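You operate a simulated robot arm through the tools that you are given. There is no shell and no other tool. Be economical: measure what you need, move in short steps, check, and stop when the job is done.

The job below is to be done with a simulated two-armed robot. You get a single attempt, and the scene is never put back.

## Task
Slide baffle one clear and rub the chalky mark off the tube sheet.
Fine: draw latch one, baffle to the 100 mm mark, latch shut; use the rubbing pad and put it back. What is to be rubbed or washed off counts as gone when no trace of it is left.

The check looks at the end state, three seconds after you hand in, the way a careful person would. Anything else that was tipped, shoved, dropped, spilled or broken makes it a failure. Flat cloth is picked up by pressing the open fingertips on it (5 to 10 N) and closing them slowly along it; thin cloth reads only 2 to 8 mm in the jaws.

## Robot
Two 7-joint arms with two-finger parallel grippers on one trunk, on a base that drives. Base frame: it is fixed to the floor where the robot stands at the start and does not move with it; the origin is under the middle of the robot, x ahead of it, y to its left, z up. Readings come in cm, degrees, newtons and seconds.
The left shoulder is at the start at [5, 18.7, 116], the right one opposite. With the tool pointing down near the work surface each hand reaches from about 10 to 64 cm from the robot's upright axis, wherever it stands, measured 20 degrees to its own side. Places, roughly: baffle one [60, 0, 100]; baffle two [70, -30, 100]; chalky mark [60, 20, 110]; latch one [60, 0, 110]; rubbing pad [100, -100, 75]. Payload 3.43 kg a hand.
Tool frame (each hand has its own): the origin (TCP) lies between the finger pads and is the grasp point; the fingertips stand 3 cm ahead of it; z points along the fingers, y is the line along which they close. The gripper opens to 9.4 cm. The fingers are 2.8 cm wide and 1 cm thick; the gripper's body (5 by 9.6 cm) begins 5.5 cm behind the TCP.
Orientation is that of the tool frame in the base frame, as a unit quaternion [w, x, y, z]. With the fingers straight down and closing along the base's y, the tool's x points along the base's -x, its y along +y and its z along -z.

## Interface
- The arms move only by the tool send_rows. It takes "left_deltas", "right_deltas" or both (then of equal length, played together; a hand with none holds still); each is a list of rows, each a list of 7 numbers: the shift along the tool's x, y, z in cm, then the turn, a rotation vector about the tool's x, y, z in degrees, then the closure, from 0 (fully open) to 1 (shut). In form: [[dx, dy, dz, rx, ry, rz, claw], ...]. A call has 1 to 10 rows; each row is the pose to reach, as a shift and turn from the pose commanded when the call began, along the tool's axes at that moment. Rows are played at 5 a second. More than 5 cm and 8.6 degrees between two rows, or a gripper value outside its range, and nothing of the call is played. A pose out of reach is approached as far as the arm can. The call stops where the force on the tool passes 50 N (or 10 N more than at its start, if that is more) or the arm is blocked; 0.2 s more then pass. The fingers move at their own pace (about 15.3 cm/s each) and stop on an object; they squeeze with about 22 N. The grip force told is the motor's: it shows also when the fingers shut on nothing. Time passes only in rows, and 0.2 s behind the last, so rows that repeat a pose let the fingers close. The reply holds the time, the measured pose of the TCP, the force on the tool along the base axes, the opening and the grip force, in the units named above and with some noise, with the torque about the TCP (base axes, N m) and any sound that the robot's microphone picked up.
- Cameras (640 x 400 px; columns grow to the right, rows downward): "scene" is now at [14.91, 0.28, 137.39]; the picture's right is [0.04, -1.00, 0.00], its down [-0.03, -0.00, -1.00] and it looks along [1.00, 0.04, -0.03] (base axes); focal length 214 px, centre (320, 200). "left" rides on the left gripper at [7.6, -1.4, -10.2] in its tool frame; the picture's right is [0.18, 0.98, 0.00], its down [-0.75, 0.14, -0.64] and it looks along [-0.63, 0.12, 0.77] (tool axes); focal length 243 px, centre (320, 200). "right" rides on the right gripper at [7.6, 1.4, -10.3] in its tool frame; the picture's right is [-0.18, 0.98, 0.00], its down [-0.75, -0.14, -0.64] and it looks along [-0.63, -0.12, 0.77] (tool axes); focal length 243 px, centre (320, 200). There is no depth. A picture from a camera that has moved, and an enlarged one, comes with that camera's place and axes in the base frame and with its lens.
- get_image(camera): a new picture of that camera. No time passes.
- raise_lower(by): slides the trunk up (or, below 0, down) by that many cm; the arms and the scene camera ride with it, the base frame stays. It gives what a move gives, with no picture.
- base_move(legs): drives the robot by 1 to 6 legs, each [ahead, left, turn to the left] in cm, cm and degrees, along the robot's own axes; the way and the turn of a leg run together, so that a leg with both is an arc; at most 150 cm and 180 degrees a leg. The arms and the cameras ride along, it lands a little off, and it stops where it bumps. It gives what a move gives.
- head_to(pan, tilt): turns the head with the scene camera to pan (to the left, within 80 degrees either way) and tilt (down, from -29 to 69), counted from straight ahead of the robot. It gives what a move gives.
- close_up(camera, box): a new picture of the part [left, top, right, bottom] of that camera's present view, enlarged. No time passes.
- close_job(): hands the job in; it is judged then, once.

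Work in short steps. Places have to be worked out from the pictures, the camera data and where the tool is seen: move nearer, look again, correct. Check each grasp and each placing, and mend what went wrong. You have 120 turns and 92 pictures in all, those below and enlarged ones among them. Open the grippers and draw the arms clear of the work before you hand the job in, unless the task says otherwise; then end with one line.

The tools are called after "Emit:" as name(argument=value, ...) on one line, values as JSON. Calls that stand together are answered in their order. send_rows: Moves the arms, as the interface text tells. Its arguments: {"type":"object","properties":{"left_deltas":{"type":"array","items":{"type":"array","items":{"type":"number"}}},"right_deltas":{"type":"array","items":{"type":"array","items":{"type":"number"}}}},"required":[]} The other tools are called the same way: raise_lower (by) slides the trunk up or down; base_move (legs) drives the base; head_to (pan, tilt) turns the head that bears the scene camera; get_image (camera) takes a picture; close_up (camera, box) takes an enlarged picture of a part of a camera's view; close_job () hands the job in.

At the start:

```text
time_s: 0.0
left_tcp_pos: [41.17, 22.65, 132.27]
left_orientation: [0.001, 0.0, 1.0, 0.0]
left_ft_force: [0.8, -0.7, 0.1]
left_moment: [0.01, 0.0, -0.04]
left_gripper_width: 9.42
left_finger_force: 0.1
right_tcp_pos: [27.4, -5.58, 139.99]
right_orientation: [0.0, 0.0, 1.0, 0.002]
right_ft_force: [0.5, -0.1, 0.6]
right_moment: [0.01, -0.01, 0.02]
right_gripper_width: 9.4
right_finger_force: 0.1
trunk travel left (down, up): [-37.5, 5.7]
robot x, y, heading: [-0.5, -0.22, 0.1]
head pan, tilt: [2.1, 1.9]
```

scene: 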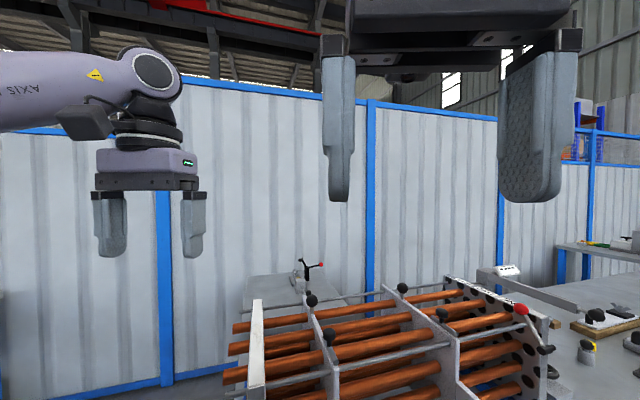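
right: 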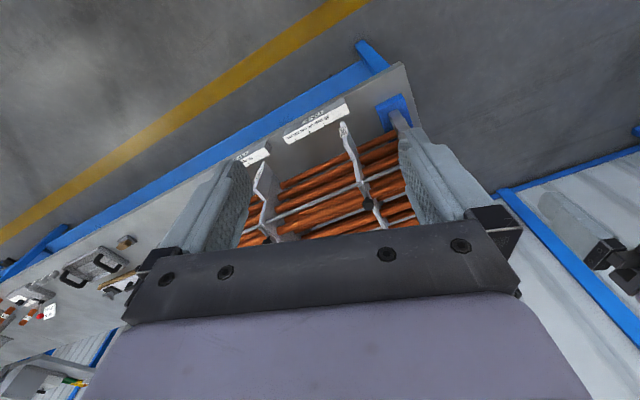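
left: 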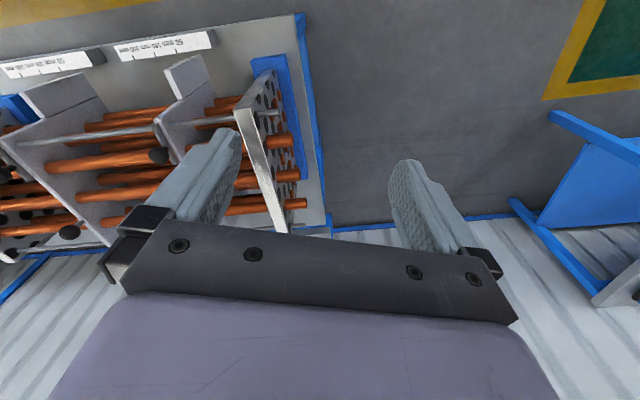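

The scene shows a tube bundle on a bench with baffles, and latches with black knobs. I tilt the head down to see the work better.

Emit:
head_to(pan=0, tilt=32)

Emit:
get_image(camera="scene")

```text
time_s: 0.9
left_tcp_pos: [41.36, 22.64, 132.07]
left_orientation: [0.0, -0.001, 1.0, -0.001]
left_ft_force: [-0.9, -0.2, 0.0]
left_moment: [-0.01, 0.0, 0.01]
left_gripper_width: 9.42
left_finger_force: 0.0
right_tcp_pos: [27.42, -5.57, 139.85]
right_orientation: [0.001, 0.001, 1.0, 0.002]
right_ft_force: [-0.5, 0.4, -0.8]
right_moment: [-0.02, 0.01, 0.01]
right_gripper_width: 9.42
right_finger_force: 0.1
trunk travel left (down, up): [-37.5, 5.7]
robot x, y, heading: [-0.41, -0.08, -0.1]
head pan, tilt: [0.0, 32.0]
```

```text
88 pictures are left
camera scene: at [14.8, -0.04, 132.55], right [0.0, -1.0, 0.0], down [-0.53, 0.0, -0.85], along [0.85, 0.0, -0.53], focal length 214 px, centre (320, 200)
```

scene: 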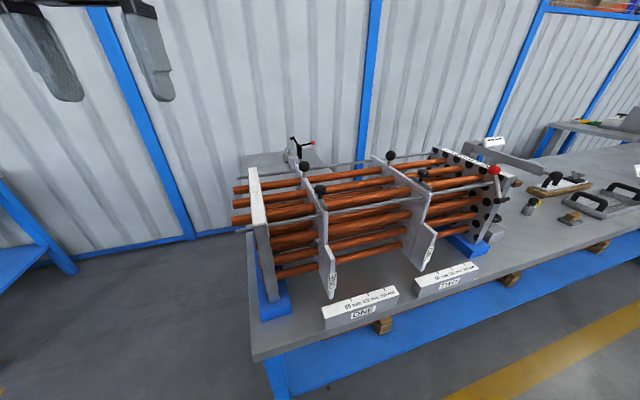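

Baffles ONE and TWO have rulers in front of them. I enlarge the views to read the scales and find the latches.

Emit:
close_up(camera="scene", box=[220, 140, 380, 240])

Emit:
close_up(camera="scene", box=[300, 240, 500, 340])

Emit:
close_up(camera="scene", box=[360, 130, 520, 260])

Emit:
close_up(camera="scene", box=[480, 100, 640, 260])

```text
4.00 times, centred on (300, 190) of scene
camera zoom: at [14.8, -0.04, 132.55], right [0.0, -1.0, 0.0], down [-0.53, 0.0, -0.85], along [0.85, 0.0, -0.53], focal length 858 px, centre (400, 240)
```

zoom: 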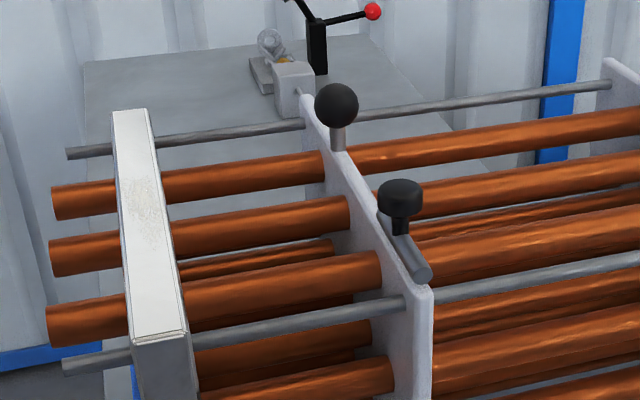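

```text
3.20 times, centred on (400, 290) of scene
camera zoom: at [14.8, -0.04, 132.55], right [0.0, -1.0, 0.0], down [-0.53, 0.0, -0.85], along [0.85, 0.0, -0.53], focal length 686 px, centre (64, -88)
```

zoom: 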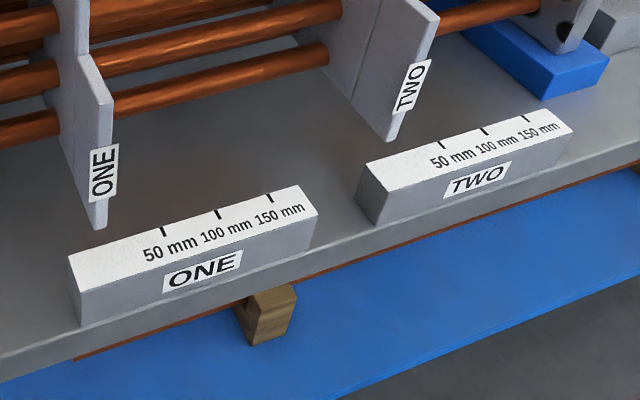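

```text
3.08 times, centred on (440, 195) of scene
camera zoom: at [14.8, -0.04, 132.55], right [0.0, -1.0, 0.0], down [-0.53, 0.0, -0.85], along [0.85, 0.0, -0.53], focal length 660 px, centre (-49, 215)
```

zoom: 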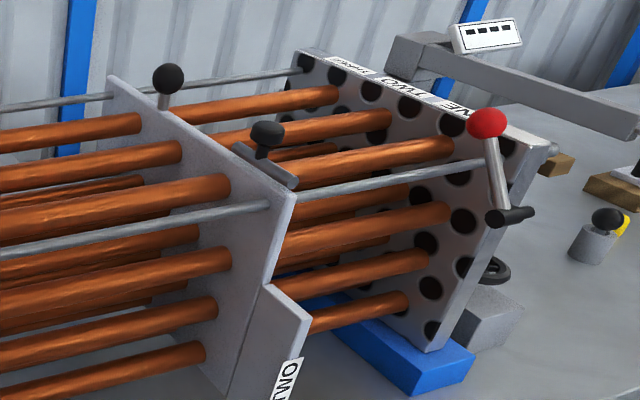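

```text
2.50 times, centred on (560, 180) of scene
camera zoom: at [14.8, -0.04, 132.55], right [0.0, -1.0, 0.0], down [-0.53, 0.0, -0.85], along [0.85, 0.0, -0.53], focal length 536 px, centre (-280, 250)
```

zoom: 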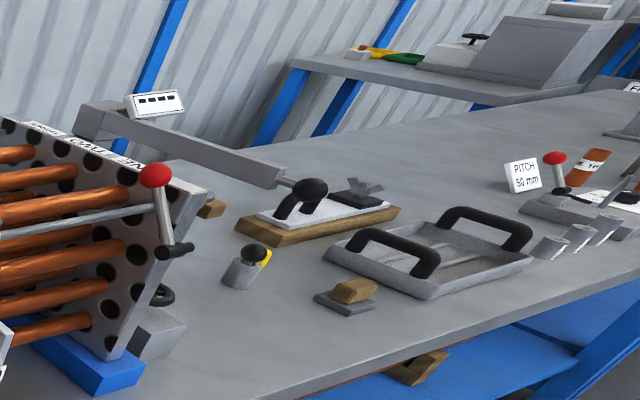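

The latch seems to be a small mushroom knob on a bolt on the baffle's top edge, and the mark is on the top of the left tube sheet. I look closer from the hand cameras.

Emit:
close_up(camera="left", box=[0, 50, 320, 250])

Emit:
close_up(camera="right", box=[220, 80, 460, 250])

```text
2.00 times, centred on (160, 150) of left
camera zoom: at [33.6, 21.09, 142.53], right [-0.18, 0.98, 0.0], down [0.75, 0.14, 0.64], along [0.63, 0.12, -0.77], focal length 485 px, centre (640, 300)
```

zoom: 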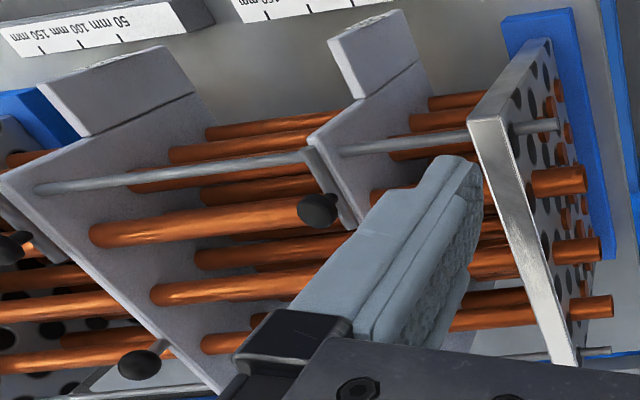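

```text
2.35 times, centred on (340, 165) of right
camera zoom: at [19.8, -4.13, 150.02], right [0.19, 0.98, 0.0], down [0.75, -0.14, 0.64], along [0.63, -0.12, -0.77], focal length 571 px, centre (273, 282)
```

zoom: 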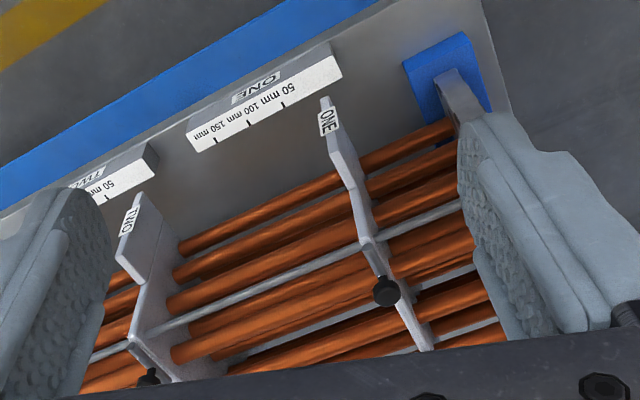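

Triangulated: latch-one knob ≈ (56.7, 0, 109), ball knob of baffle one ≈ (70, 4, 109), slide direction ≈ (0.30, −0.95). I drive ahead 8 cm for reach, then look closer.

Emit:
base_move(legs=[[8, 0, 0]])

Emit:
send_rows(right_deltas=[[0, -4, 3, 0, 0, 0, 0], [0, -8, 6, 0, 0, 0, 0], [0, -9, 9, 0, 0, 0, 0], [0, -9, 12, 0, 0, 0, 0], [0, -9, 12, 0, 0, 0, 0]])

Emit:
get_image(camera="right")

Emit:
get_image(camera="scene")

```text
time_s: 2.0
left_tcp_pos: [49.24, 22.62, 132.11]
left_orientation: [0.0, 0.0, 1.0, 0.001]
left_ft_force: [0.5, 0.3, -0.6]
left_moment: [-0.02, 0.02, 0.01]
left_gripper_width: 9.38
left_finger_force: 0.2
right_tcp_pos: [35.42, -5.65, 139.86]
right_orientation: [0.0, 0.0, 1.0, 0.001]
right_ft_force: [-0.8, 0.9, -0.1]
right_moment: [-0.03, -0.03, -0.03]
right_gripper_width: 9.41
right_finger_force: 0.1
trunk travel left (down, up): [-37.5, 5.7]
robot x, y, heading: [7.84, 0.22, 0.0]
head pan, tilt: [0.0, 32.0]
```

```text
time_s: 3.0
left_tcp_pos: [49.17, 22.54, 132.09]
left_orientation: [0.0, 0.0, 1.0, -0.001]
left_ft_force: [-0.6, 0.1, -0.8]
left_moment: [-0.01, -0.08, -0.02]
left_gripper_width: 9.42
left_finger_force: 0.0
right_tcp_pos: [35.5, -14.74, 129.09]
right_orientation: [-0.003, 0.007, 1.0, 0.015]
right_ft_force: [9.0, -2.1, 19.9]
right_moment: [0.78, 2.63, 0.01]
right_gripper_width: 9.4
right_finger_force: 0.0
trunk travel left (down, up): [-37.5, 5.7]
robot x, y, heading: [8.36, 0.01, -0.0]
head pan, tilt: [0.0, 32.0]
stopped in row 4 (right hand): the force on the tool passed its limit at 64 N (the readings are from after the stop); the commanded pose is now the measured one
```

```text
81 pictures are left
camera right: at [27.93, -13.46, 139.33], right [0.2, 0.98, 0.03], down [0.76, -0.17, 0.63], along [0.63, -0.1, -0.77], focal length 243 px, centre (320, 200)
```

right: 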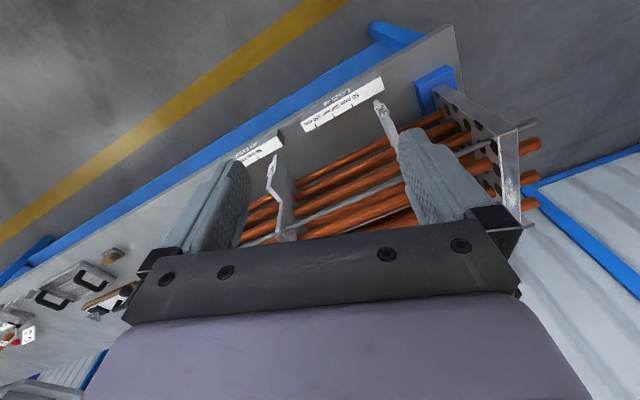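

```text
80 pictures are left
camera scene: at [22.66, -0.16, 132.22], right [-0.01, -1.0, 0.0], down [-0.56, 0.01, -0.83], along [0.83, -0.01, -0.56], focal length 214 px, centre (320, 200)
```

scene: 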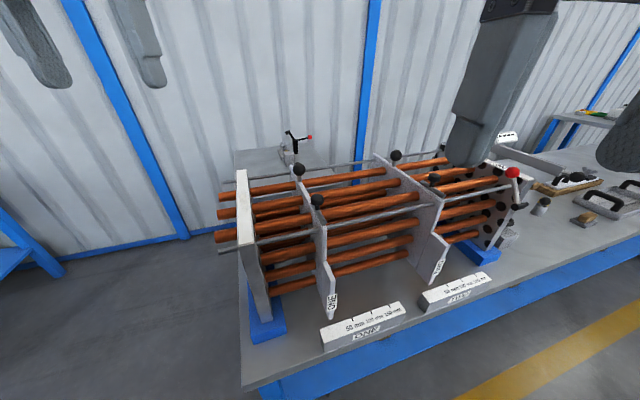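

The right wrist seems to have touched the robot itself. I move it outward and ahead, away from the head, before descending.

Emit:
send_rows(right_deltas=[[-2, -2, 0, 0, 0, 0, 0], [-5, -5, 0, 0, 0, 0, 0], [-8, -8, 0, 0, 0, 0, 0], [-10, -10, 0, 0, 0, 0, 0], [-10, -10, 0, 0, 0, 0, 0]])

Emit:
get_image(camera="right")

```text
time_s: 4.2
left_tcp_pos: [49.3, 22.6, 132.14]
left_orientation: [0.0, 0.0, 1.0, 0.0]
left_ft_force: [0.2, -0.5, 0.6]
left_moment: [0.01, 0.03, 0.0]
left_gripper_width: 9.37
left_finger_force: 0.1
right_tcp_pos: [45.26, -24.81, 128.78]
right_orientation: [-0.002, 0.006, 1.0, 0.011]
right_ft_force: [0.3, 0.3, -0.7]
right_moment: [0.02, -0.01, -0.01]
right_gripper_width: 9.38
right_finger_force: 0.0
trunk travel left (down, up): [-37.5, 5.7]
robot x, y, heading: [7.92, -0.15, -0.1]
head pan, tilt: [0.0, 32.0]
```

```text
79 pictures are left
camera right: at [37.78, -23.49, 138.93], right [0.19, 0.98, 0.02], down [0.75, -0.17, 0.64], along [0.63, -0.11, -0.77], focal length 243 px, centre (320, 200)
```

right: 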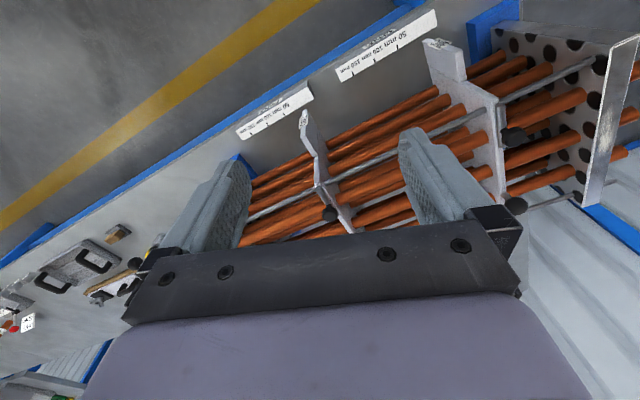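

Free again. Now I enlarge the latch area from this side and from the scene camera.

Emit:
close_up(camera="right", box=[420, 20, 640, 220])

Emit:
close_up(camera="scene", box=[280, 150, 360, 330])

Emit:
close_up(camera="scene", box=[290, 155, 350, 255])

Emit:
close_up(camera="scene", box=[310, 270, 410, 350])

```text
2.00 times, centred on (530, 120) of right
camera zoom: at [37.78, -23.49, 138.93], right [0.19, 0.98, 0.02], down [0.75, -0.17, 0.64], along [0.63, -0.11, -0.77], focal length 485 px, centre (-100, 360)
```

zoom: 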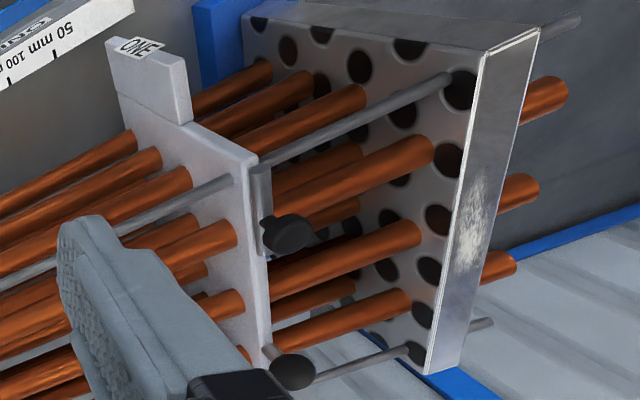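

```text
2.22 times, centred on (320, 240) of scene
camera zoom: at [22.77, -0.04, 132.55], right [0.0, -1.0, 0.0], down [-0.53, 0.0, -0.85], along [0.85, 0.0, -0.53], focal length 477 px, centre (320, 111)
```

zoom: 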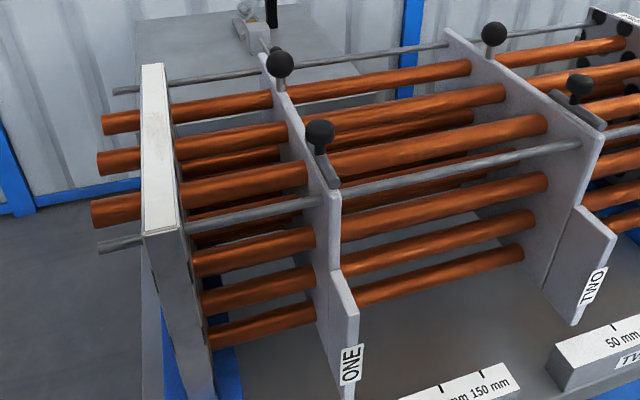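

```text
4.00 times, centred on (320, 205) of scene
camera zoom: at [22.77, -0.04, 132.55], right [0.0, -1.0, 0.0], down [-0.53, 0.0, -0.85], along [0.85, 0.0, -0.53], focal length 858 px, centre (320, 180)
```

zoom: 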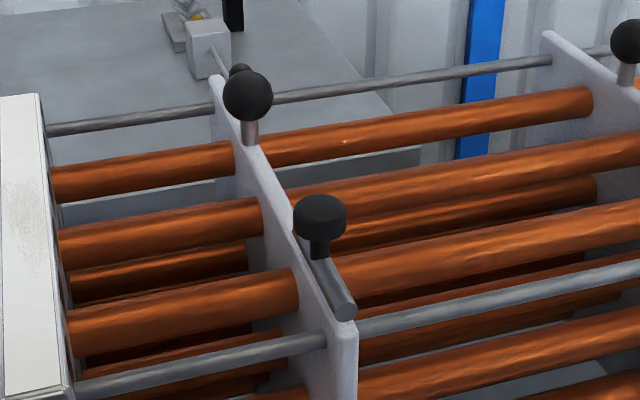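

```text
5.00 times, centred on (360, 310) of scene
camera zoom: at [22.77, -0.04, 132.55], right [0.0, -1.0, 0.0], down [-0.53, 0.0, -0.85], along [0.85, 0.0, -0.53], focal length 1072 px, centre (120, -350)
```

zoom: 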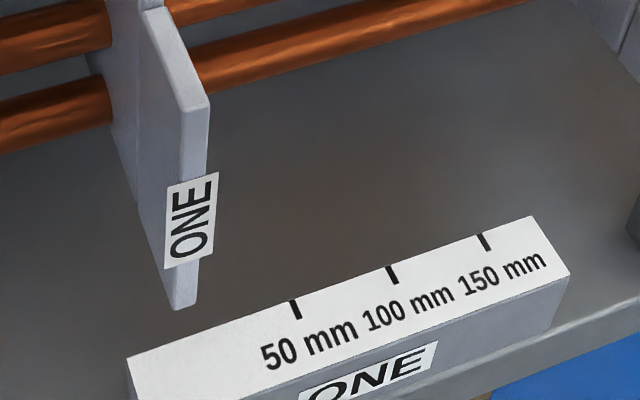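

Refined: latch knob (56.8, 0, 109.1), ball (70.8, 4.4, 108.6). I bring the right hand above the latch knob, yawed 17.5° to align with the baffle.

Emit:
send_rows(right_deltas=[[-2, 4, 1, 0, 0, -3, 0], [-4, 8, 2, 0, 0, -6, 0], [-6, 12, 3, 0, 0, -9, 0], [-8, 16, 4, 0, 0, -12, 0], [-9.5, 20, 5, 0, 0, -15, 0], [-11, 24, 6, 0, 0, -17.5, 0], [-11.5, 24.8, 8, 0, 0, -17.5, 0], [-11.5, 24.8, 9, 0, 0, -17.5, 0]])

Emit:
get_image(camera="right")

Emit:
get_image(camera="scene")

```text
time_s: 6.0
left_tcp_pos: [49.32, 22.56, 132.09]
left_orientation: [0.0, -0.001, 1.0, 0.001]
left_ft_force: [-0.1, 0.4, 0.5]
left_moment: [-0.01, -0.03, -0.03]
left_gripper_width: 9.39
left_finger_force: 0.1
right_tcp_pos: [57.11, 0.12, 120.19]
right_orientation: [-0.001, -0.147, 0.989, 0.013]
right_ft_force: [0.3, 0.1, 0.2]
right_moment: [0.01, 0.02, 0.02]
right_gripper_width: 9.39
right_finger_force: 0.1
trunk travel left (down, up): [-37.5, 5.7]
robot x, y, heading: [8.2, -0.39, 0.2]
head pan, tilt: [0.0, 32.0]
```

```text
74 pictures are left
camera right: at [49.45, -0.92, 130.32], right [-0.11, 0.99, 0.03], down [0.76, 0.07, 0.64], along [0.64, 0.09, -0.77], focal length 243 px, centre (320, 200)
```

right: 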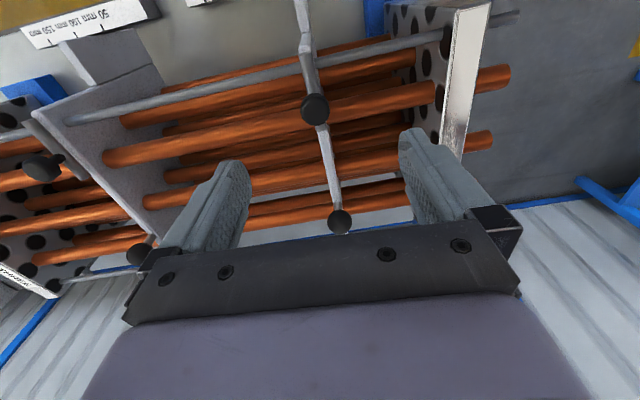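

```text
73 pictures are left
camera scene: at [22.78, -0.03, 132.55], right [0.0, -1.0, 0.0], down [-0.53, 0.0, -0.85], along [0.85, 0.0, -0.53], focal length 214 px, centre (320, 200)
```

scene: 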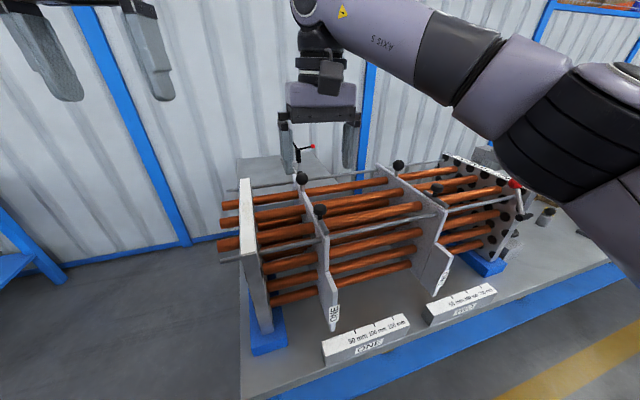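

The knob projects to (56.9, 0, 109.1) from this view too. One enlarged look at the bolt, to judge the drawing direction.

Emit:
close_up(camera="right", box=[260, 40, 380, 240])

Emit:
close_up(camera="right", box=[0, 80, 160, 290])

```text
2.00 times, centred on (320, 140) of right
camera zoom: at [49.45, -0.92, 130.32], right [-0.11, 0.99, 0.03], down [0.76, 0.07, 0.64], along [0.64, 0.09, -0.77], focal length 485 px, centre (320, 320)
```

zoom: 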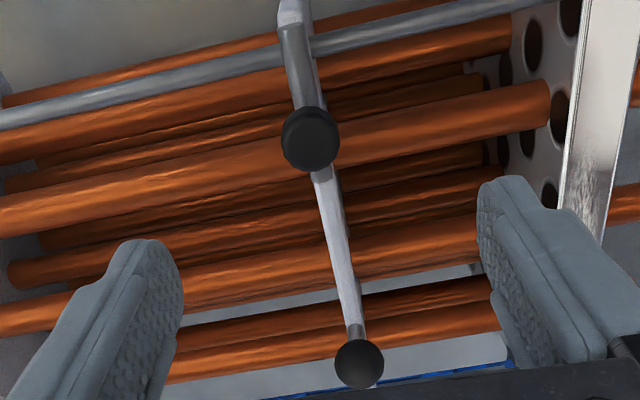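

```text
1.90 times, centred on (80, 185) of right
camera zoom: at [49.45, -0.92, 130.32], right [-0.11, 0.99, 0.03], down [0.76, 0.07, 0.64], along [0.64, 0.09, -0.77], focal length 462 px, centre (777, 229)
```

zoom: 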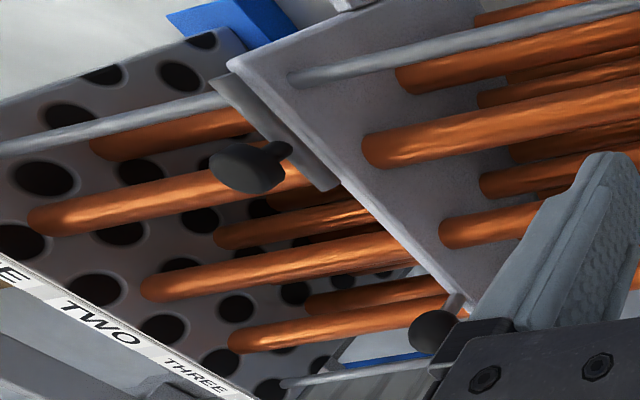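

The bolt lies along the baffle's edge with its front end at the guide rod, so it should draw backward, away from the rod. I lower onto the knob and close slowly.

Emit:
send_rows(right_deltas=[[0.2, -0.1, 3, 0, 0, 0, 0], [0.2, -0.1, 6, 0, 0, 0, 0], [0.2, -0.1, 8, 0, 0, 0, 0], [0.2, -0.1, 9.3, 0, 0, 0, 0.2], [0.2, -0.1, 9.3, 0, 0, 0, 0.5], [0.2, -0.1, 9.3, 0, 0, 0, 1], [0.2, -0.1, 9.3, 0, 0, 0, 1]])

Emit:
get_image(camera="scene")

Emit:
get_image(camera="right")

```text
time_s: 7.6
left_tcp_pos: [49.36, 22.45, 132.23]
left_orientation: [0.0, 0.001, 1.0, 0.0]
left_ft_force: [0.1, 0.1, 0.2]
left_moment: [0.01, -0.02, -0.01]
left_gripper_width: 9.4
left_finger_force: 0.0
right_tcp_pos: [56.97, -0.04, 110.82]
right_orientation: [0.0, -0.146, 0.989, 0.012]
right_ft_force: [3.0, -8.9, -0.7]
right_moment: [-1.03, -0.44, -0.13]
right_gripper_width: 2.5
right_finger_force: 44.7
trunk travel left (down, up): [-37.5, 5.7]
robot x, y, heading: [7.62, 0.31, 0.2]
head pan, tilt: [0.0, 32.0]
```

```text
70 pictures are left
camera scene: at [22.82, -0.17, 132.54], right [0.0, -1.0, 0.0], down [-0.53, 0.0, -0.85], along [0.85, 0.0, -0.53], focal length 214 px, centre (320, 200)
```

scene: 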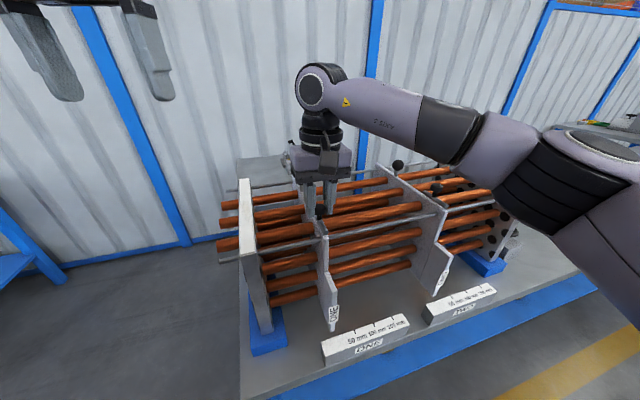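

```text
69 pictures are left
camera right: at [49.33, -1.05, 121.0], right [-0.11, 0.99, 0.02], down [0.76, 0.07, 0.64], along [0.64, 0.09, -0.77], focal length 243 px, centre (320, 200)
```

right: 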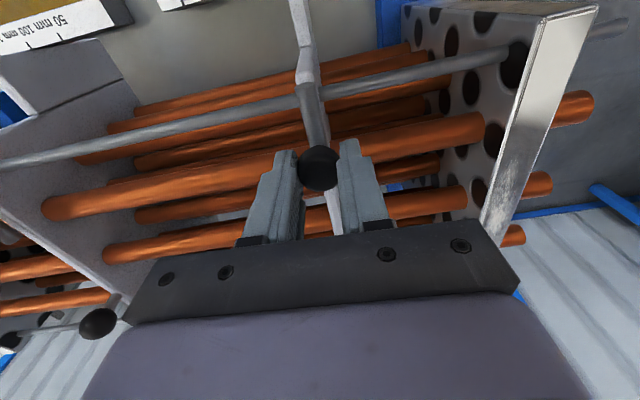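

The knob is held (2.5 cm). I draw it gently backward along the bolt, 1.5 cm, watching the force.

Emit:
send_rows(right_deltas=[[-0.5, 0, 0, 0, 0, 0, 1], [-1, 0, 0, 0, 0, 0, 1], [-1.5, 0, 0, 0, 0, 0, 1], [-1.5, 0, 0, 0, 0, 0, 1]])

Emit:
get_image(camera="right")

```text
time_s: 8.6
left_tcp_pos: [49.35, 22.38, 132.05]
left_orientation: [0.0, -0.001, 1.0, 0.0]
left_ft_force: [-0.5, -0.4, -0.1]
left_moment: [0.02, 0.04, -0.01]
left_gripper_width: 9.4
left_finger_force: 0.1
right_tcp_pos: [58.42, 0.41, 110.82]
right_orientation: [-0.001, -0.146, 0.989, 0.012]
right_ft_force: [4.1, -12.0, -7.9]
right_moment: [-1.03, -0.46, -0.03]
right_gripper_width: 2.49
right_finger_force: 44.8
trunk travel left (down, up): [-37.5, 5.7]
robot x, y, heading: [8.07, 0.13, 0.1]
head pan, tilt: [0.0, 32.0]
```

```text
68 pictures are left
camera right: at [50.81, -0.62, 121.01], right [-0.11, 0.99, 0.03], down [0.77, 0.07, 0.64], along [0.63, 0.09, -0.77], focal length 243 px, centre (320, 200)
```

right: 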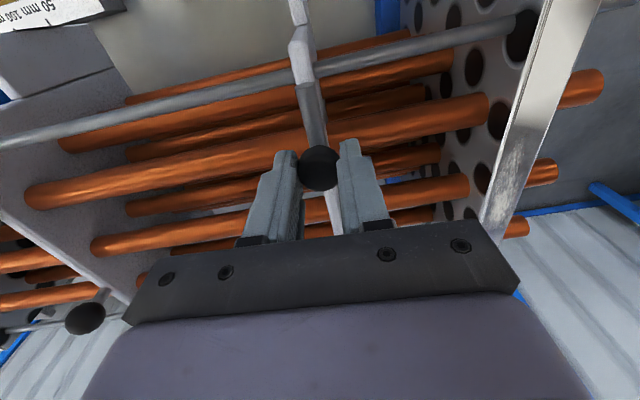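

The bolt follows with little resistance. I draw on until it stops.

Emit:
send_rows(right_deltas=[[-0.4, 0, 0, 0, 0, 0, 1], [-0.8, 0, 0, 0, 0, 0, 1], [-1.2, 0, 0, 0, 0, 0, 1], [-1.6, 0, 0, 0, 0, 0, 1], [-1.6, 0, 0, 0, 0, 0, 1]])

Emit:
close_up(camera="right", box=[200, 0, 440, 240])

```text
time_s: 9.8
left_tcp_pos: [49.39, 22.4, 132.24]
left_orientation: [0.0, -0.001, 1.0, 0.001]
left_ft_force: [-0.8, -1.2, 0.4]
left_moment: [0.04, 0.0, 0.01]
left_gripper_width: 9.39
left_finger_force: 0.0
right_tcp_pos: [59.77, 0.89, 110.8]
right_orientation: [-0.001, -0.147, 0.989, 0.012]
right_ft_force: [-2.2, -15.4, -14.5]
right_moment: [-1.01, -0.7, -0.05]
right_gripper_width: 2.51
right_finger_force: 45.6
trunk travel left (down, up): [-37.5, 5.7]
robot x, y, heading: [7.8, 0.14, 0.1]
head pan, tilt: [0.0, 32.0]
```

```text
1.67 times, centred on (320, 120) of right
camera zoom: at [52.24, -0.16, 121.03], right [-0.11, 0.99, 0.02], down [0.77, 0.07, 0.64], along [0.63, 0.09, -0.77], focal length 404 px, centre (320, 333)
```

zoom: 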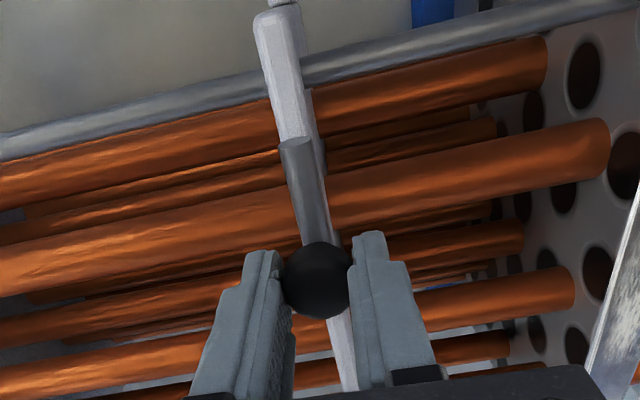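

The bolt is clear of the rod (drawn ≈3 cm). Now I try dragging the baffle by the held knob along the slide direction, 2 cm.

Emit:
send_rows(right_deltas=[[0, -0.5, 0, 0, 0, 0, 1], [0, -1, 0, 0, 0, 0, 1], [0, -1.5, 0, 0, 0, 0, 1], [0, -2, 0, 0, 0, 0, 1], [0, -2, 0, 0, 0, 0, 1]])

Emit:
get_image(camera="scene")

```text
time_s: 11.0
left_tcp_pos: [49.23, 22.53, 132.29]
left_orientation: [0.0, 0.0, 1.0, 0.0]
left_ft_force: [-0.6, -0.1, -0.9]
left_moment: [0.01, -0.03, 0.02]
left_gripper_width: 9.41
left_finger_force: 0.1
right_tcp_pos: [60.38, -0.88, 110.97]
right_orientation: [-0.001, -0.148, 0.989, 0.012]
right_ft_force: [-6.6, -0.9, -11.1]
right_moment: [-0.97, 0.57, 0.02]
right_gripper_width: 2.51
right_finger_force: 44.5
trunk travel left (down, up): [-37.5, 5.7]
robot x, y, heading: [7.92, -0.65, 0.1]
head pan, tilt: [0.0, 32.0]
```

```text
66 pictures are left
camera scene: at [22.8, -0.04, 132.55], right [0.0, -1.0, 0.0], down [-0.53, 0.0, -0.85], along [0.85, 0.0, -0.53], focal length 214 px, centre (320, 200)
```

scene: 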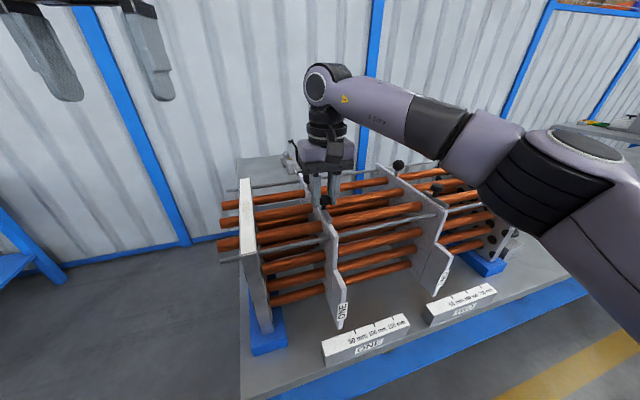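

The baffle slides along easily. I check the pointer against the scale.

Emit:
close_up(camera="scene", box=[310, 270, 420, 360])

```text
4.44 times, centred on (365, 315) of scene
camera zoom: at [22.8, -0.04, 132.55], right [0.0, -1.0, 0.0], down [-0.53, 0.0, -0.85], along [0.85, 0.0, -0.53], focal length 953 px, centre (120, -311)
```

zoom: 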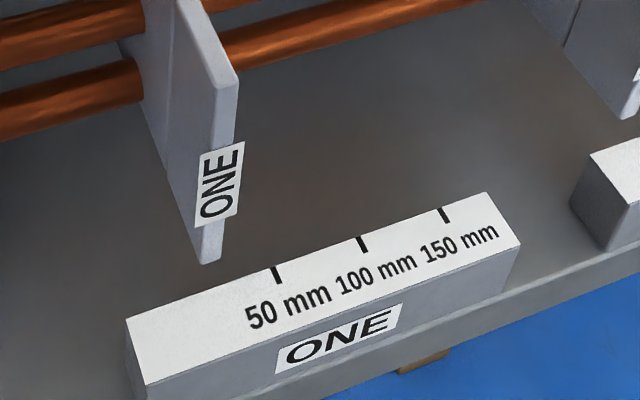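

Pointer is at about 19 mm, the 100 mm tick lies about 8.1 cm further along. I slide on 8.1 cm holding the bolt drawn.

Emit:
send_rows(right_deltas=[[0, -1, 0, 0, 0, 0, 1], [0, -2, 0, 0, 0, 0, 1], [0, -3, 0, 0, 0, 0, 1], [0, -4, 0, 0, 0, 0, 1], [0, -5, 0, 0, 0, 0, 1], [0, -6, 0, 0, 0, 0, 1], [0, -7, 0, 0, 0, 0, 1], [0, -7.6, 0, 0, 0, 0, 1], [0, -8, 0, 0, 0, 0, 1], [0, -8, 0, 0, 0, 0, 1]])

Emit:
close_up(camera="scene", box=[310, 270, 420, 360])

```text
time_s: 13.2
left_tcp_pos: [49.08, 22.61, 132.24]
left_orientation: [0.0, 0.0, 1.0, -0.001]
left_ft_force: [0.1, -0.3, 0.6]
left_moment: [-0.01, -0.03, 0.02]
left_gripper_width: 9.41
left_finger_force: 0.0
right_tcp_pos: [62.59, -8.49, 110.91]
right_orientation: [0.001, -0.147, 0.989, 0.013]
right_ft_force: [0.0, 1.2, 17.0]
right_moment: [-0.63, -0.62, 0.05]
right_gripper_width: 2.5
right_finger_force: 45.4
trunk travel left (down, up): [-37.5, 5.7]
robot x, y, heading: [8.38, -0.39, 0.0]
head pan, tilt: [0.0, 32.0]
```

```text
4.44 times, centred on (365, 315) of scene
camera zoom: at [22.61, 0.01, 132.58], right [0.0, -1.0, 0.0], down [-0.53, 0.0, -0.85], along [0.85, 0.0, -0.53], focal length 953 px, centre (120, -311)
```

zoom: 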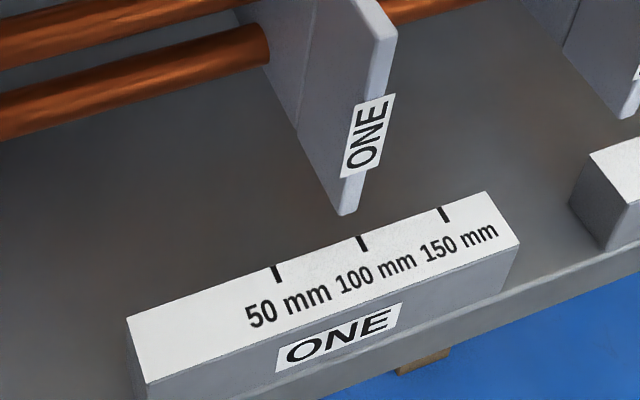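

By geometry the pointer is at ≈98–100 mm. I push the bolt shut now, then check the scale from straight in line before finalising.

Emit:
send_rows(right_deltas=[[0.8, -0.1, 0, 0, 0, 0, 1], [1.6, -0.1, 0, 0, 0, 0, 1], [2.4, -0.1, 0, 0, 0, 0, 1], [3.0, -0.1, 0, 0, 0, 0, 1], [3.0, -0.1, 0, 0, 0, 0, 1]])

Emit:
get_image(camera="right")

```text
time_s: 14.4
left_tcp_pos: [49.31, 22.72, 132.26]
left_orientation: [0.001, 0.0, 1.0, -0.002]
left_ft_force: [0.2, 0.6, 0.0]
left_moment: [0.0, 0.02, -0.03]
left_gripper_width: 9.41
left_finger_force: 0.1
right_tcp_pos: [59.76, -9.39, 110.85]
right_orientation: [0.003, -0.146, 0.989, 0.013]
right_ft_force: [12.2, 2.9, 24.0]
right_moment: [-0.75, -0.43, -0.13]
right_gripper_width: 2.53
right_finger_force: 45.1
trunk travel left (down, up): [-37.5, 5.7]
robot x, y, heading: [8.12, -0.34, -0.1]
head pan, tilt: [0.0, 32.0]
```

```text
63 pictures are left
camera right: at [52.21, -10.46, 120.96], right [-0.11, 0.99, 0.03], down [0.76, 0.07, 0.65], along [0.64, 0.09, -0.76], focal length 243 px, centre (320, 200)
```

right: 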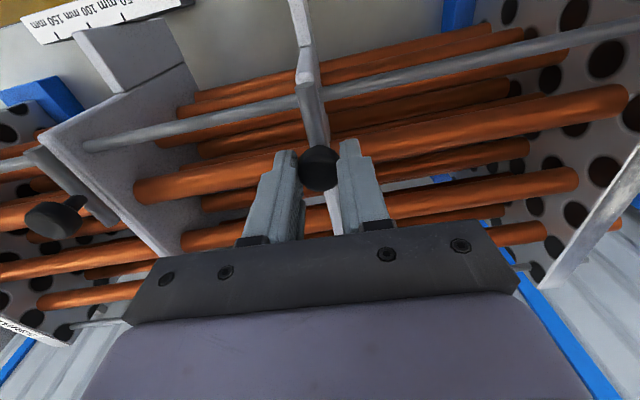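

Bolt is back at its front stop. I release, rise, and draw the hand back in line with the baffle to read the scale.

Emit:
send_rows(right_deltas=[[0, 0, 0, 0, 0, 0, 0.4], [0, 0, 0, 0, 0, 0, 0.3], [0, 0, -4, 0, 0, 0, 0.3], [0, 0, -8, 0, 0, 0, 0.3], [3, 0, -11, 0, 0, 0, 0], [7, -1, -11, 0, 0, 0, 0], [11, -2, -11, 0, 0, 0, 0], [13, -2, -11, 0, 0, 0, 0], [13, -2, -11, 0, 0, 0, 0]])

Emit:
get_image(camera="right")

Emit:
close_up(camera="scene", box=[290, 155, 390, 255])

```text
time_s: 16.4
left_tcp_pos: [49.26, 22.62, 132.25]
left_orientation: [-0.001, 0.0, 1.0, 0.0]
left_ft_force: [-0.2, 0.7, 0.0]
left_moment: [0.01, 0.01, -0.03]
left_gripper_width: 9.42
left_finger_force: 0.0
right_tcp_pos: [48.04, -15.53, 121.58]
right_orientation: [-0.001, -0.147, 0.989, 0.013]
right_ft_force: [-0.7, -0.7, 0.1]
right_moment: [-0.02, -0.02, 0.01]
right_gripper_width: 9.41
right_finger_force: 0.0
trunk travel left (down, up): [-37.5, 5.7]
robot x, y, heading: [8.17, -0.0, 0.1]
head pan, tilt: [0.0, 32.0]
```

```text
62 pictures are left
camera right: at [40.35, -16.53, 131.7], right [-0.11, 0.99, 0.03], down [0.76, 0.07, 0.64], along [0.64, 0.09, -0.77], focal length 243 px, centre (320, 200)
```

right: 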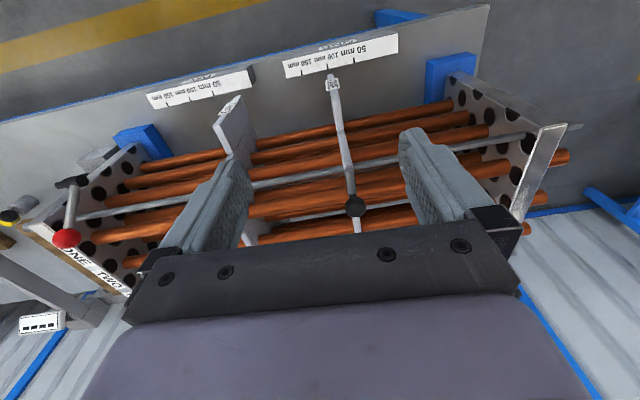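

```text
4.00 times, centred on (340, 205) of scene
camera zoom: at [22.78, -0.04, 132.55], right [0.0, -1.0, 0.0], down [-0.53, 0.0, -0.85], along [0.85, 0.0, -0.53], focal length 858 px, centre (240, 180)
```

zoom: 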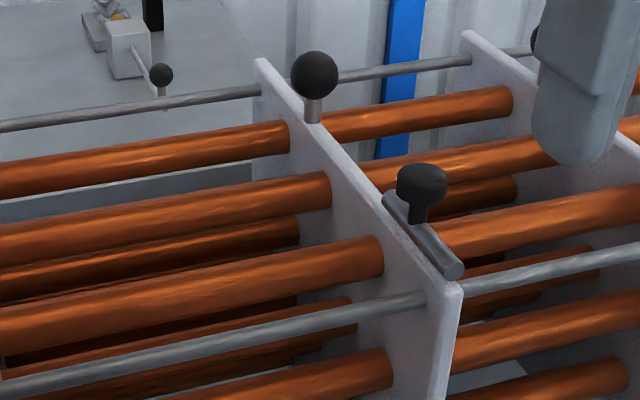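

Latch sits forward as at the start. I enlarge the in-line view of pointer and scale.

Emit:
close_up(camera="right", box=[275, 30, 405, 110])

Emit:
close_up(camera="scene", box=[330, 285, 390, 335])

```text
4.92 times, centred on (340, 70) of right
camera zoom: at [40.35, -16.53, 131.7], right [-0.11, 0.99, 0.03], down [0.76, 0.07, 0.64], along [0.64, 0.09, -0.77], focal length 1194 px, centre (222, 840)
```

zoom: 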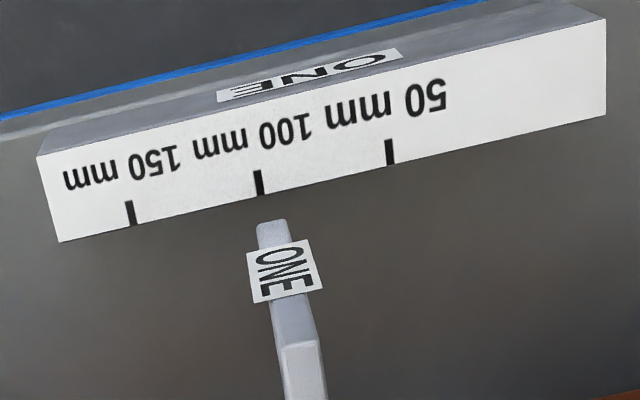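

```text
8.00 times, centred on (360, 310) of scene
camera zoom: at [22.78, -0.04, 132.55], right [0.0, -1.0, 0.0], down [-0.53, 0.0, -0.85], along [0.85, 0.0, -0.53], focal length 1716 px, centre (0, -680)
```

zoom: 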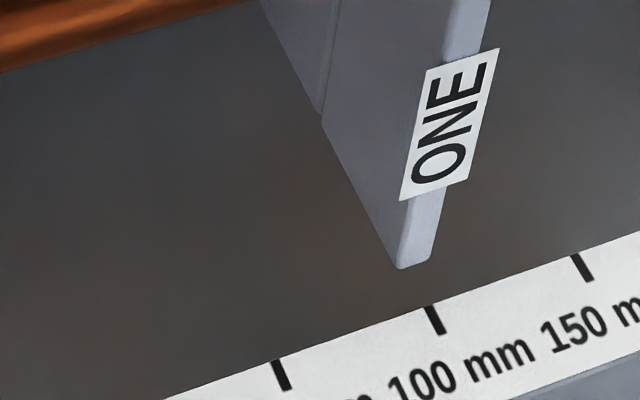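

The pointer reads ≈98 mm. I go back to the knob, regrip, draw, nudge 2 mm, and shut again.

Emit:
send_rows(right_deltas=[[-4, 0.5, 0, 0, 0, 0, 0], [-8, 1.5, 0, 0, 0, 0, 0], [-12, 2, 0, 0, 0, 0, 0], [-13, 2, 2, 0, 0, 0, 0], [-13, 2, 6, 0, 0, 0, 0.3], [-13, 2, 10, 0, 0, 0, 0.3], [-13, 2, 10.9, 0, 0, 0, 0.3], [-13, 2, 10.9, 0, 0, 0, 1], [-13, 2, 10.9, 0, 0, 0, 1]])

Emit:
send_rows(right_deltas=[[-0.8, 0, 0, 0, 0, 0, 1], [-1.6, 0, 0, 0, 0, 0, 1], [-2.4, 0, 0, 0, 0, 0, 1], [-2.9, 0, 0, 0, 0, 0, 1], [-2.9, 0, 0, 0, 0, 0, 1]])

```text
time_s: 18.4
left_tcp_pos: [49.28, 22.51, 132.28]
left_orientation: [0.0, 0.0, 1.0, -0.001]
left_ft_force: [0.2, 0.2, 0.3]
left_moment: [0.02, -0.01, 0.05]
left_gripper_width: 9.41
left_finger_force: 0.0
right_tcp_pos: [59.88, -9.42, 110.67]
right_orientation: [-0.001, -0.148, 0.989, 0.012]
right_ft_force: [-1.2, 5.0, -3.5]
right_moment: [-0.63, -0.69, 0.02]
right_gripper_width: 2.53
right_finger_force: 45.2
trunk travel left (down, up): [-37.5, 5.7]
robot x, y, heading: [7.77, 0.29, -0.1]
head pan, tilt: [0.0, 32.0]
```

```text
time_s: 19.6
left_tcp_pos: [49.34, 22.55, 132.18]
left_orientation: [0.0, 0.0, 1.0, -0.001]
left_ft_force: [-0.9, -0.2, -0.1]
left_moment: [-0.05, -0.03, 0.05]
left_gripper_width: 9.4
left_finger_force: 0.1
right_tcp_pos: [62.71, -8.78, 110.78]
right_orientation: [0.0, -0.147, 0.989, 0.012]
right_ft_force: [-0.4, -2.0, -7.9]
right_moment: [-0.94, -0.22, -0.1]
right_gripper_width: 2.49
right_finger_force: 44.6
trunk travel left (down, up): [-37.5, 5.7]
robot x, y, heading: [7.98, -0.48, -0.1]
head pan, tilt: [0.0, 32.0]
```

Drawn; the readings suggest the baffle may already have shifted ~2 mm. I compare with the same scale view.

Emit:
close_up(camera="scene", box=[330, 285, 390, 335])

```text
8.00 times, centred on (360, 310) of scene
camera zoom: at [22.85, -0.07, 132.53], right [0.0, -1.0, 0.0], down [-0.53, 0.0, -0.85], along [0.85, 0.0, -0.53], focal length 1716 px, centre (0, -680)
```

zoom: 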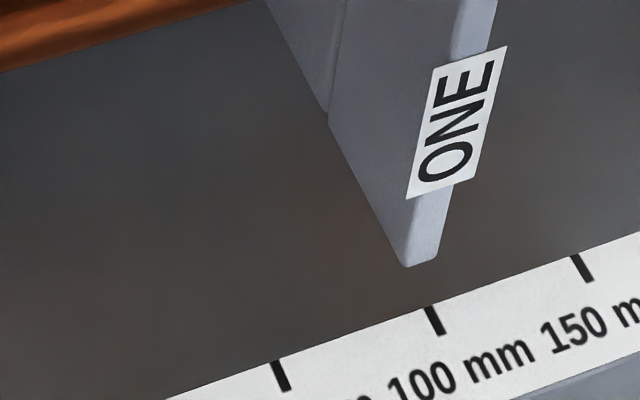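

It moved ≈2 mm, so it now reads ≈100. I shut the bolt straight and release, then recheck from the in-line view.

Emit:
send_rows(right_deltas=[[0.8, 0, 0, 0, 0, 0, 1], [1.6, 0, 0, 0, 0, 0, 1], [2.4, 0, 0, 0, 0, 0, 1], [3.1, 0, 0, 0, 0, 0, 1], [3.1, 0, 0, 0, 0, 0, 1]])

Emit:
send_rows(right_deltas=[[0, 0, 0, 0, 0, 0, 0.4], [0, 0, 0, 0, 0, 0, 0.3], [0, 0, -4, 0, 0, 0, 0.3], [0, 0, -8, 0, 0, 0, 0.3], [3, 0, -11, 0, 0, 0, 0], [7, -1, -11, 0, 0, 0, 0], [11, -2, -11, 0, 0, 0, 0], [13, -2, -11, 0, 0, 0, 0], [13, -2, -11, 0, 0, 0, 0]])

Emit:
close_up(camera="right", box=[275, 30, 405, 110])

Emit:
close_up(camera="scene", box=[290, 155, 390, 255])

```text
time_s: 20.8
left_tcp_pos: [49.48, 22.56, 132.06]
left_orientation: [-0.001, 0.0, 1.0, 0.0]
left_ft_force: [-0.1, -0.3, -0.1]
left_moment: [0.0, -0.03, 0.02]
left_gripper_width: 9.39
left_finger_force: 0.1
right_tcp_pos: [59.74, -9.67, 110.69]
right_orientation: [0.0, -0.147, 0.989, 0.013]
right_ft_force: [5.9, 0.3, -6.6]
right_moment: [-0.94, -0.16, -0.04]
right_gripper_width: 2.54
right_finger_force: 45.2
trunk travel left (down, up): [-37.5, 5.7]
robot x, y, heading: [8.15, 0.05, -0.3]
head pan, tilt: [0.0, 32.0]
```

```text
time_s: 22.8
left_tcp_pos: [49.22, 22.5, 132.3]
left_orientation: [0.0, 0.0, 1.0, 0.0]
left_ft_force: [-0.4, -0.2, -0.4]
left_moment: [-0.02, -0.04, -0.01]
left_gripper_width: 9.38
left_finger_force: 0.1
right_tcp_pos: [47.92, -15.44, 121.76]
right_orientation: [0.0, -0.147, 0.989, 0.011]
right_ft_force: [0.1, 0.1, 0.1]
right_moment: [-0.02, -0.04, 0.0]
right_gripper_width: 9.38
right_finger_force: 0.0
trunk travel left (down, up): [-37.5, 5.7]
robot x, y, heading: [7.79, -0.26, -0.2]
head pan, tilt: [0.0, 32.0]
```

```text
4.92 times, centred on (340, 70) of right
camera zoom: at [40.26, -16.51, 131.91], right [-0.11, 0.99, 0.03], down [0.76, 0.07, 0.64], along [0.64, 0.09, -0.77], focal length 1194 px, centre (222, 840)
```

zoom: 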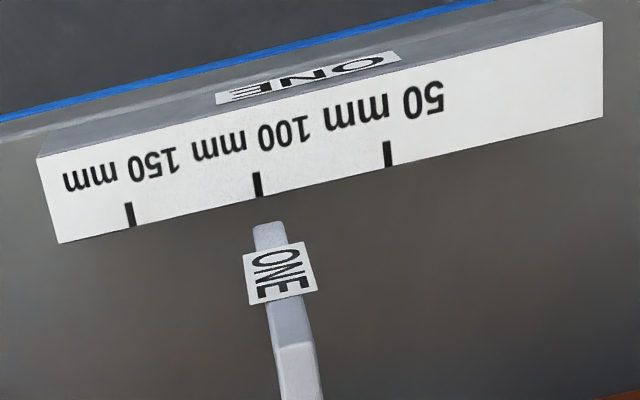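

```text
4.00 times, centred on (340, 205) of scene
camera zoom: at [22.78, -0.04, 132.55], right [0.0, -1.0, 0.0], down [-0.53, 0.0, -0.85], along [0.85, 0.0, -0.53], focal length 858 px, centre (240, 180)
```

zoom: 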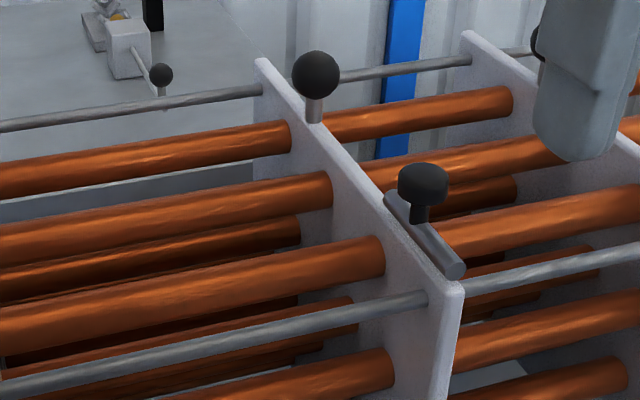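

Reading ≈99–100 mm, latch forward: good. Next the pad: I raise the right hand and look to the right along the bench.

Emit:
send_rows(right_deltas=[[0, -2, -4, 0, 0, 0, 0], [0, -4, -8, 0, 0, 0, 0], [0, -6, -10, 0, 0, 0, 0]])

Emit:
head_to(pan=-50, tilt=25)

Emit:
get_image(camera="scene")

```text
time_s: 23.6
left_tcp_pos: [49.12, 22.6, 132.21]
left_orientation: [0.0, 0.0, 1.0, 0.0]
left_ft_force: [0.9, 0.9, 0.7]
left_moment: [0.02, 0.0, -0.05]
left_gripper_width: 9.41
left_finger_force: 0.0
right_tcp_pos: [49.69, -21.51, 131.47]
right_orientation: [0.0, -0.146, 0.989, 0.013]
right_ft_force: [0.5, -0.1, -0.1]
right_moment: [0.04, 0.01, 0.02]
right_gripper_width: 9.42
right_finger_force: 0.0
trunk travel left (down, up): [-37.5, 5.7]
robot x, y, heading: [7.76, 0.46, -0.0]
head pan, tilt: [0.0, 32.0]
```

```text
time_s: 24.8
left_tcp_pos: [49.23, 22.66, 132.13]
left_orientation: [0.0, 0.0, 1.0, 0.0]
left_ft_force: [0.6, 0.3, 0.4]
left_moment: [0.0, 0.02, 0.05]
left_gripper_width: 9.38
left_finger_force: 0.0
right_tcp_pos: [49.77, -21.45, 131.55]
right_orientation: [0.0, -0.146, 0.989, 0.012]
right_ft_force: [0.1, 0.2, -0.6]
right_moment: [-0.02, 0.0, -0.02]
right_gripper_width: 9.4
right_finger_force: 0.2
trunk travel left (down, up): [-37.5, 5.7]
robot x, y, heading: [7.98, 0.14, -0.2]
head pan, tilt: [-50.0, 25.0]
```

```text
55 pictures are left
camera scene: at [19.74, -7.1, 133.66], right [-0.77, -0.64, 0.0], down [-0.27, 0.32, -0.91], along [0.58, -0.69, -0.42], focal length 214 px, centre (320, 200)
```

scene: 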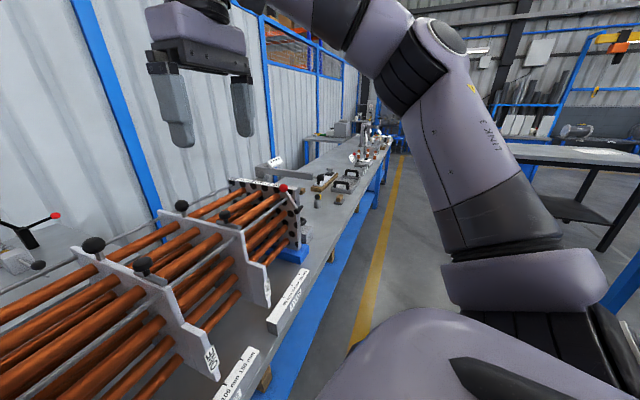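

The aisle is clear. I turn 17.5° left to square up to the bench and drive 75 cm to the right, then look.

Emit:
base_move(legs=[[-4, 0, 0], [0, 0, 17.5], [0, -75, 0]])

Emit:
head_to(pan=-35, tilt=40)

Emit:
get_image(camera="scene")

```text
time_s: 33.2
left_tcp_pos: [58.82, -36.81, 132.21]
left_orientation: [-0.001, -0.151, 0.989, 0.0]
left_ft_force: [0.3, 0.7, 0.2]
left_moment: [-0.01, 0.01, -0.01]
left_gripper_width: 9.37
left_finger_force: 0.0
right_tcp_pos: [72.42, -78.77, 131.57]
right_orientation: [-0.002, -0.295, 0.955, 0.012]
right_ft_force: [0.6, 0.1, -0.5]
right_moment: [-0.01, 0.0, 0.03]
right_gripper_width: 9.4
right_finger_force: 0.0
trunk travel left (down, up): [-37.5, 5.7]
robot x, y, heading: [26.18, -70.26, 17.3]
head pan, tilt: [-50.0, 25.0]
```

```text
time_s: 34.0
left_tcp_pos: [58.83, -36.77, 132.12]
left_orientation: [0.0, -0.151, 0.988, -0.001]
left_ft_force: [-0.9, 0.8, 0.6]
left_moment: [0.0, -0.01, 0.02]
left_gripper_width: 9.42
left_finger_force: 0.1
right_tcp_pos: [72.57, -78.8, 131.41]
right_orientation: [-0.002, -0.295, 0.955, 0.013]
right_ft_force: [-0.2, 0.8, -0.6]
right_moment: [0.04, 0.01, -0.03]
right_gripper_width: 9.42
right_finger_force: 0.0
trunk travel left (down, up): [-37.5, 5.7]
robot x, y, heading: [26.41, -70.46, 17.3]
head pan, tilt: [-35.0, 40.0]
```

```text
54 pictures are left
camera scene: at [39.87, -71.55, 131.33], right [-0.3, -0.95, 0.0], down [-0.61, 0.19, -0.77], along [0.73, -0.23, -0.64], focal length 214 px, centre (320, 200)
```

scene: 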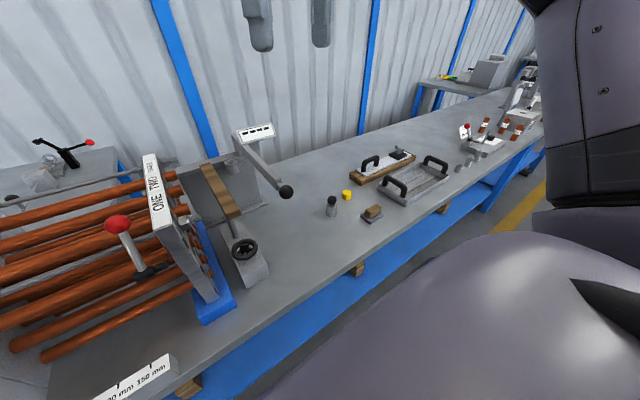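

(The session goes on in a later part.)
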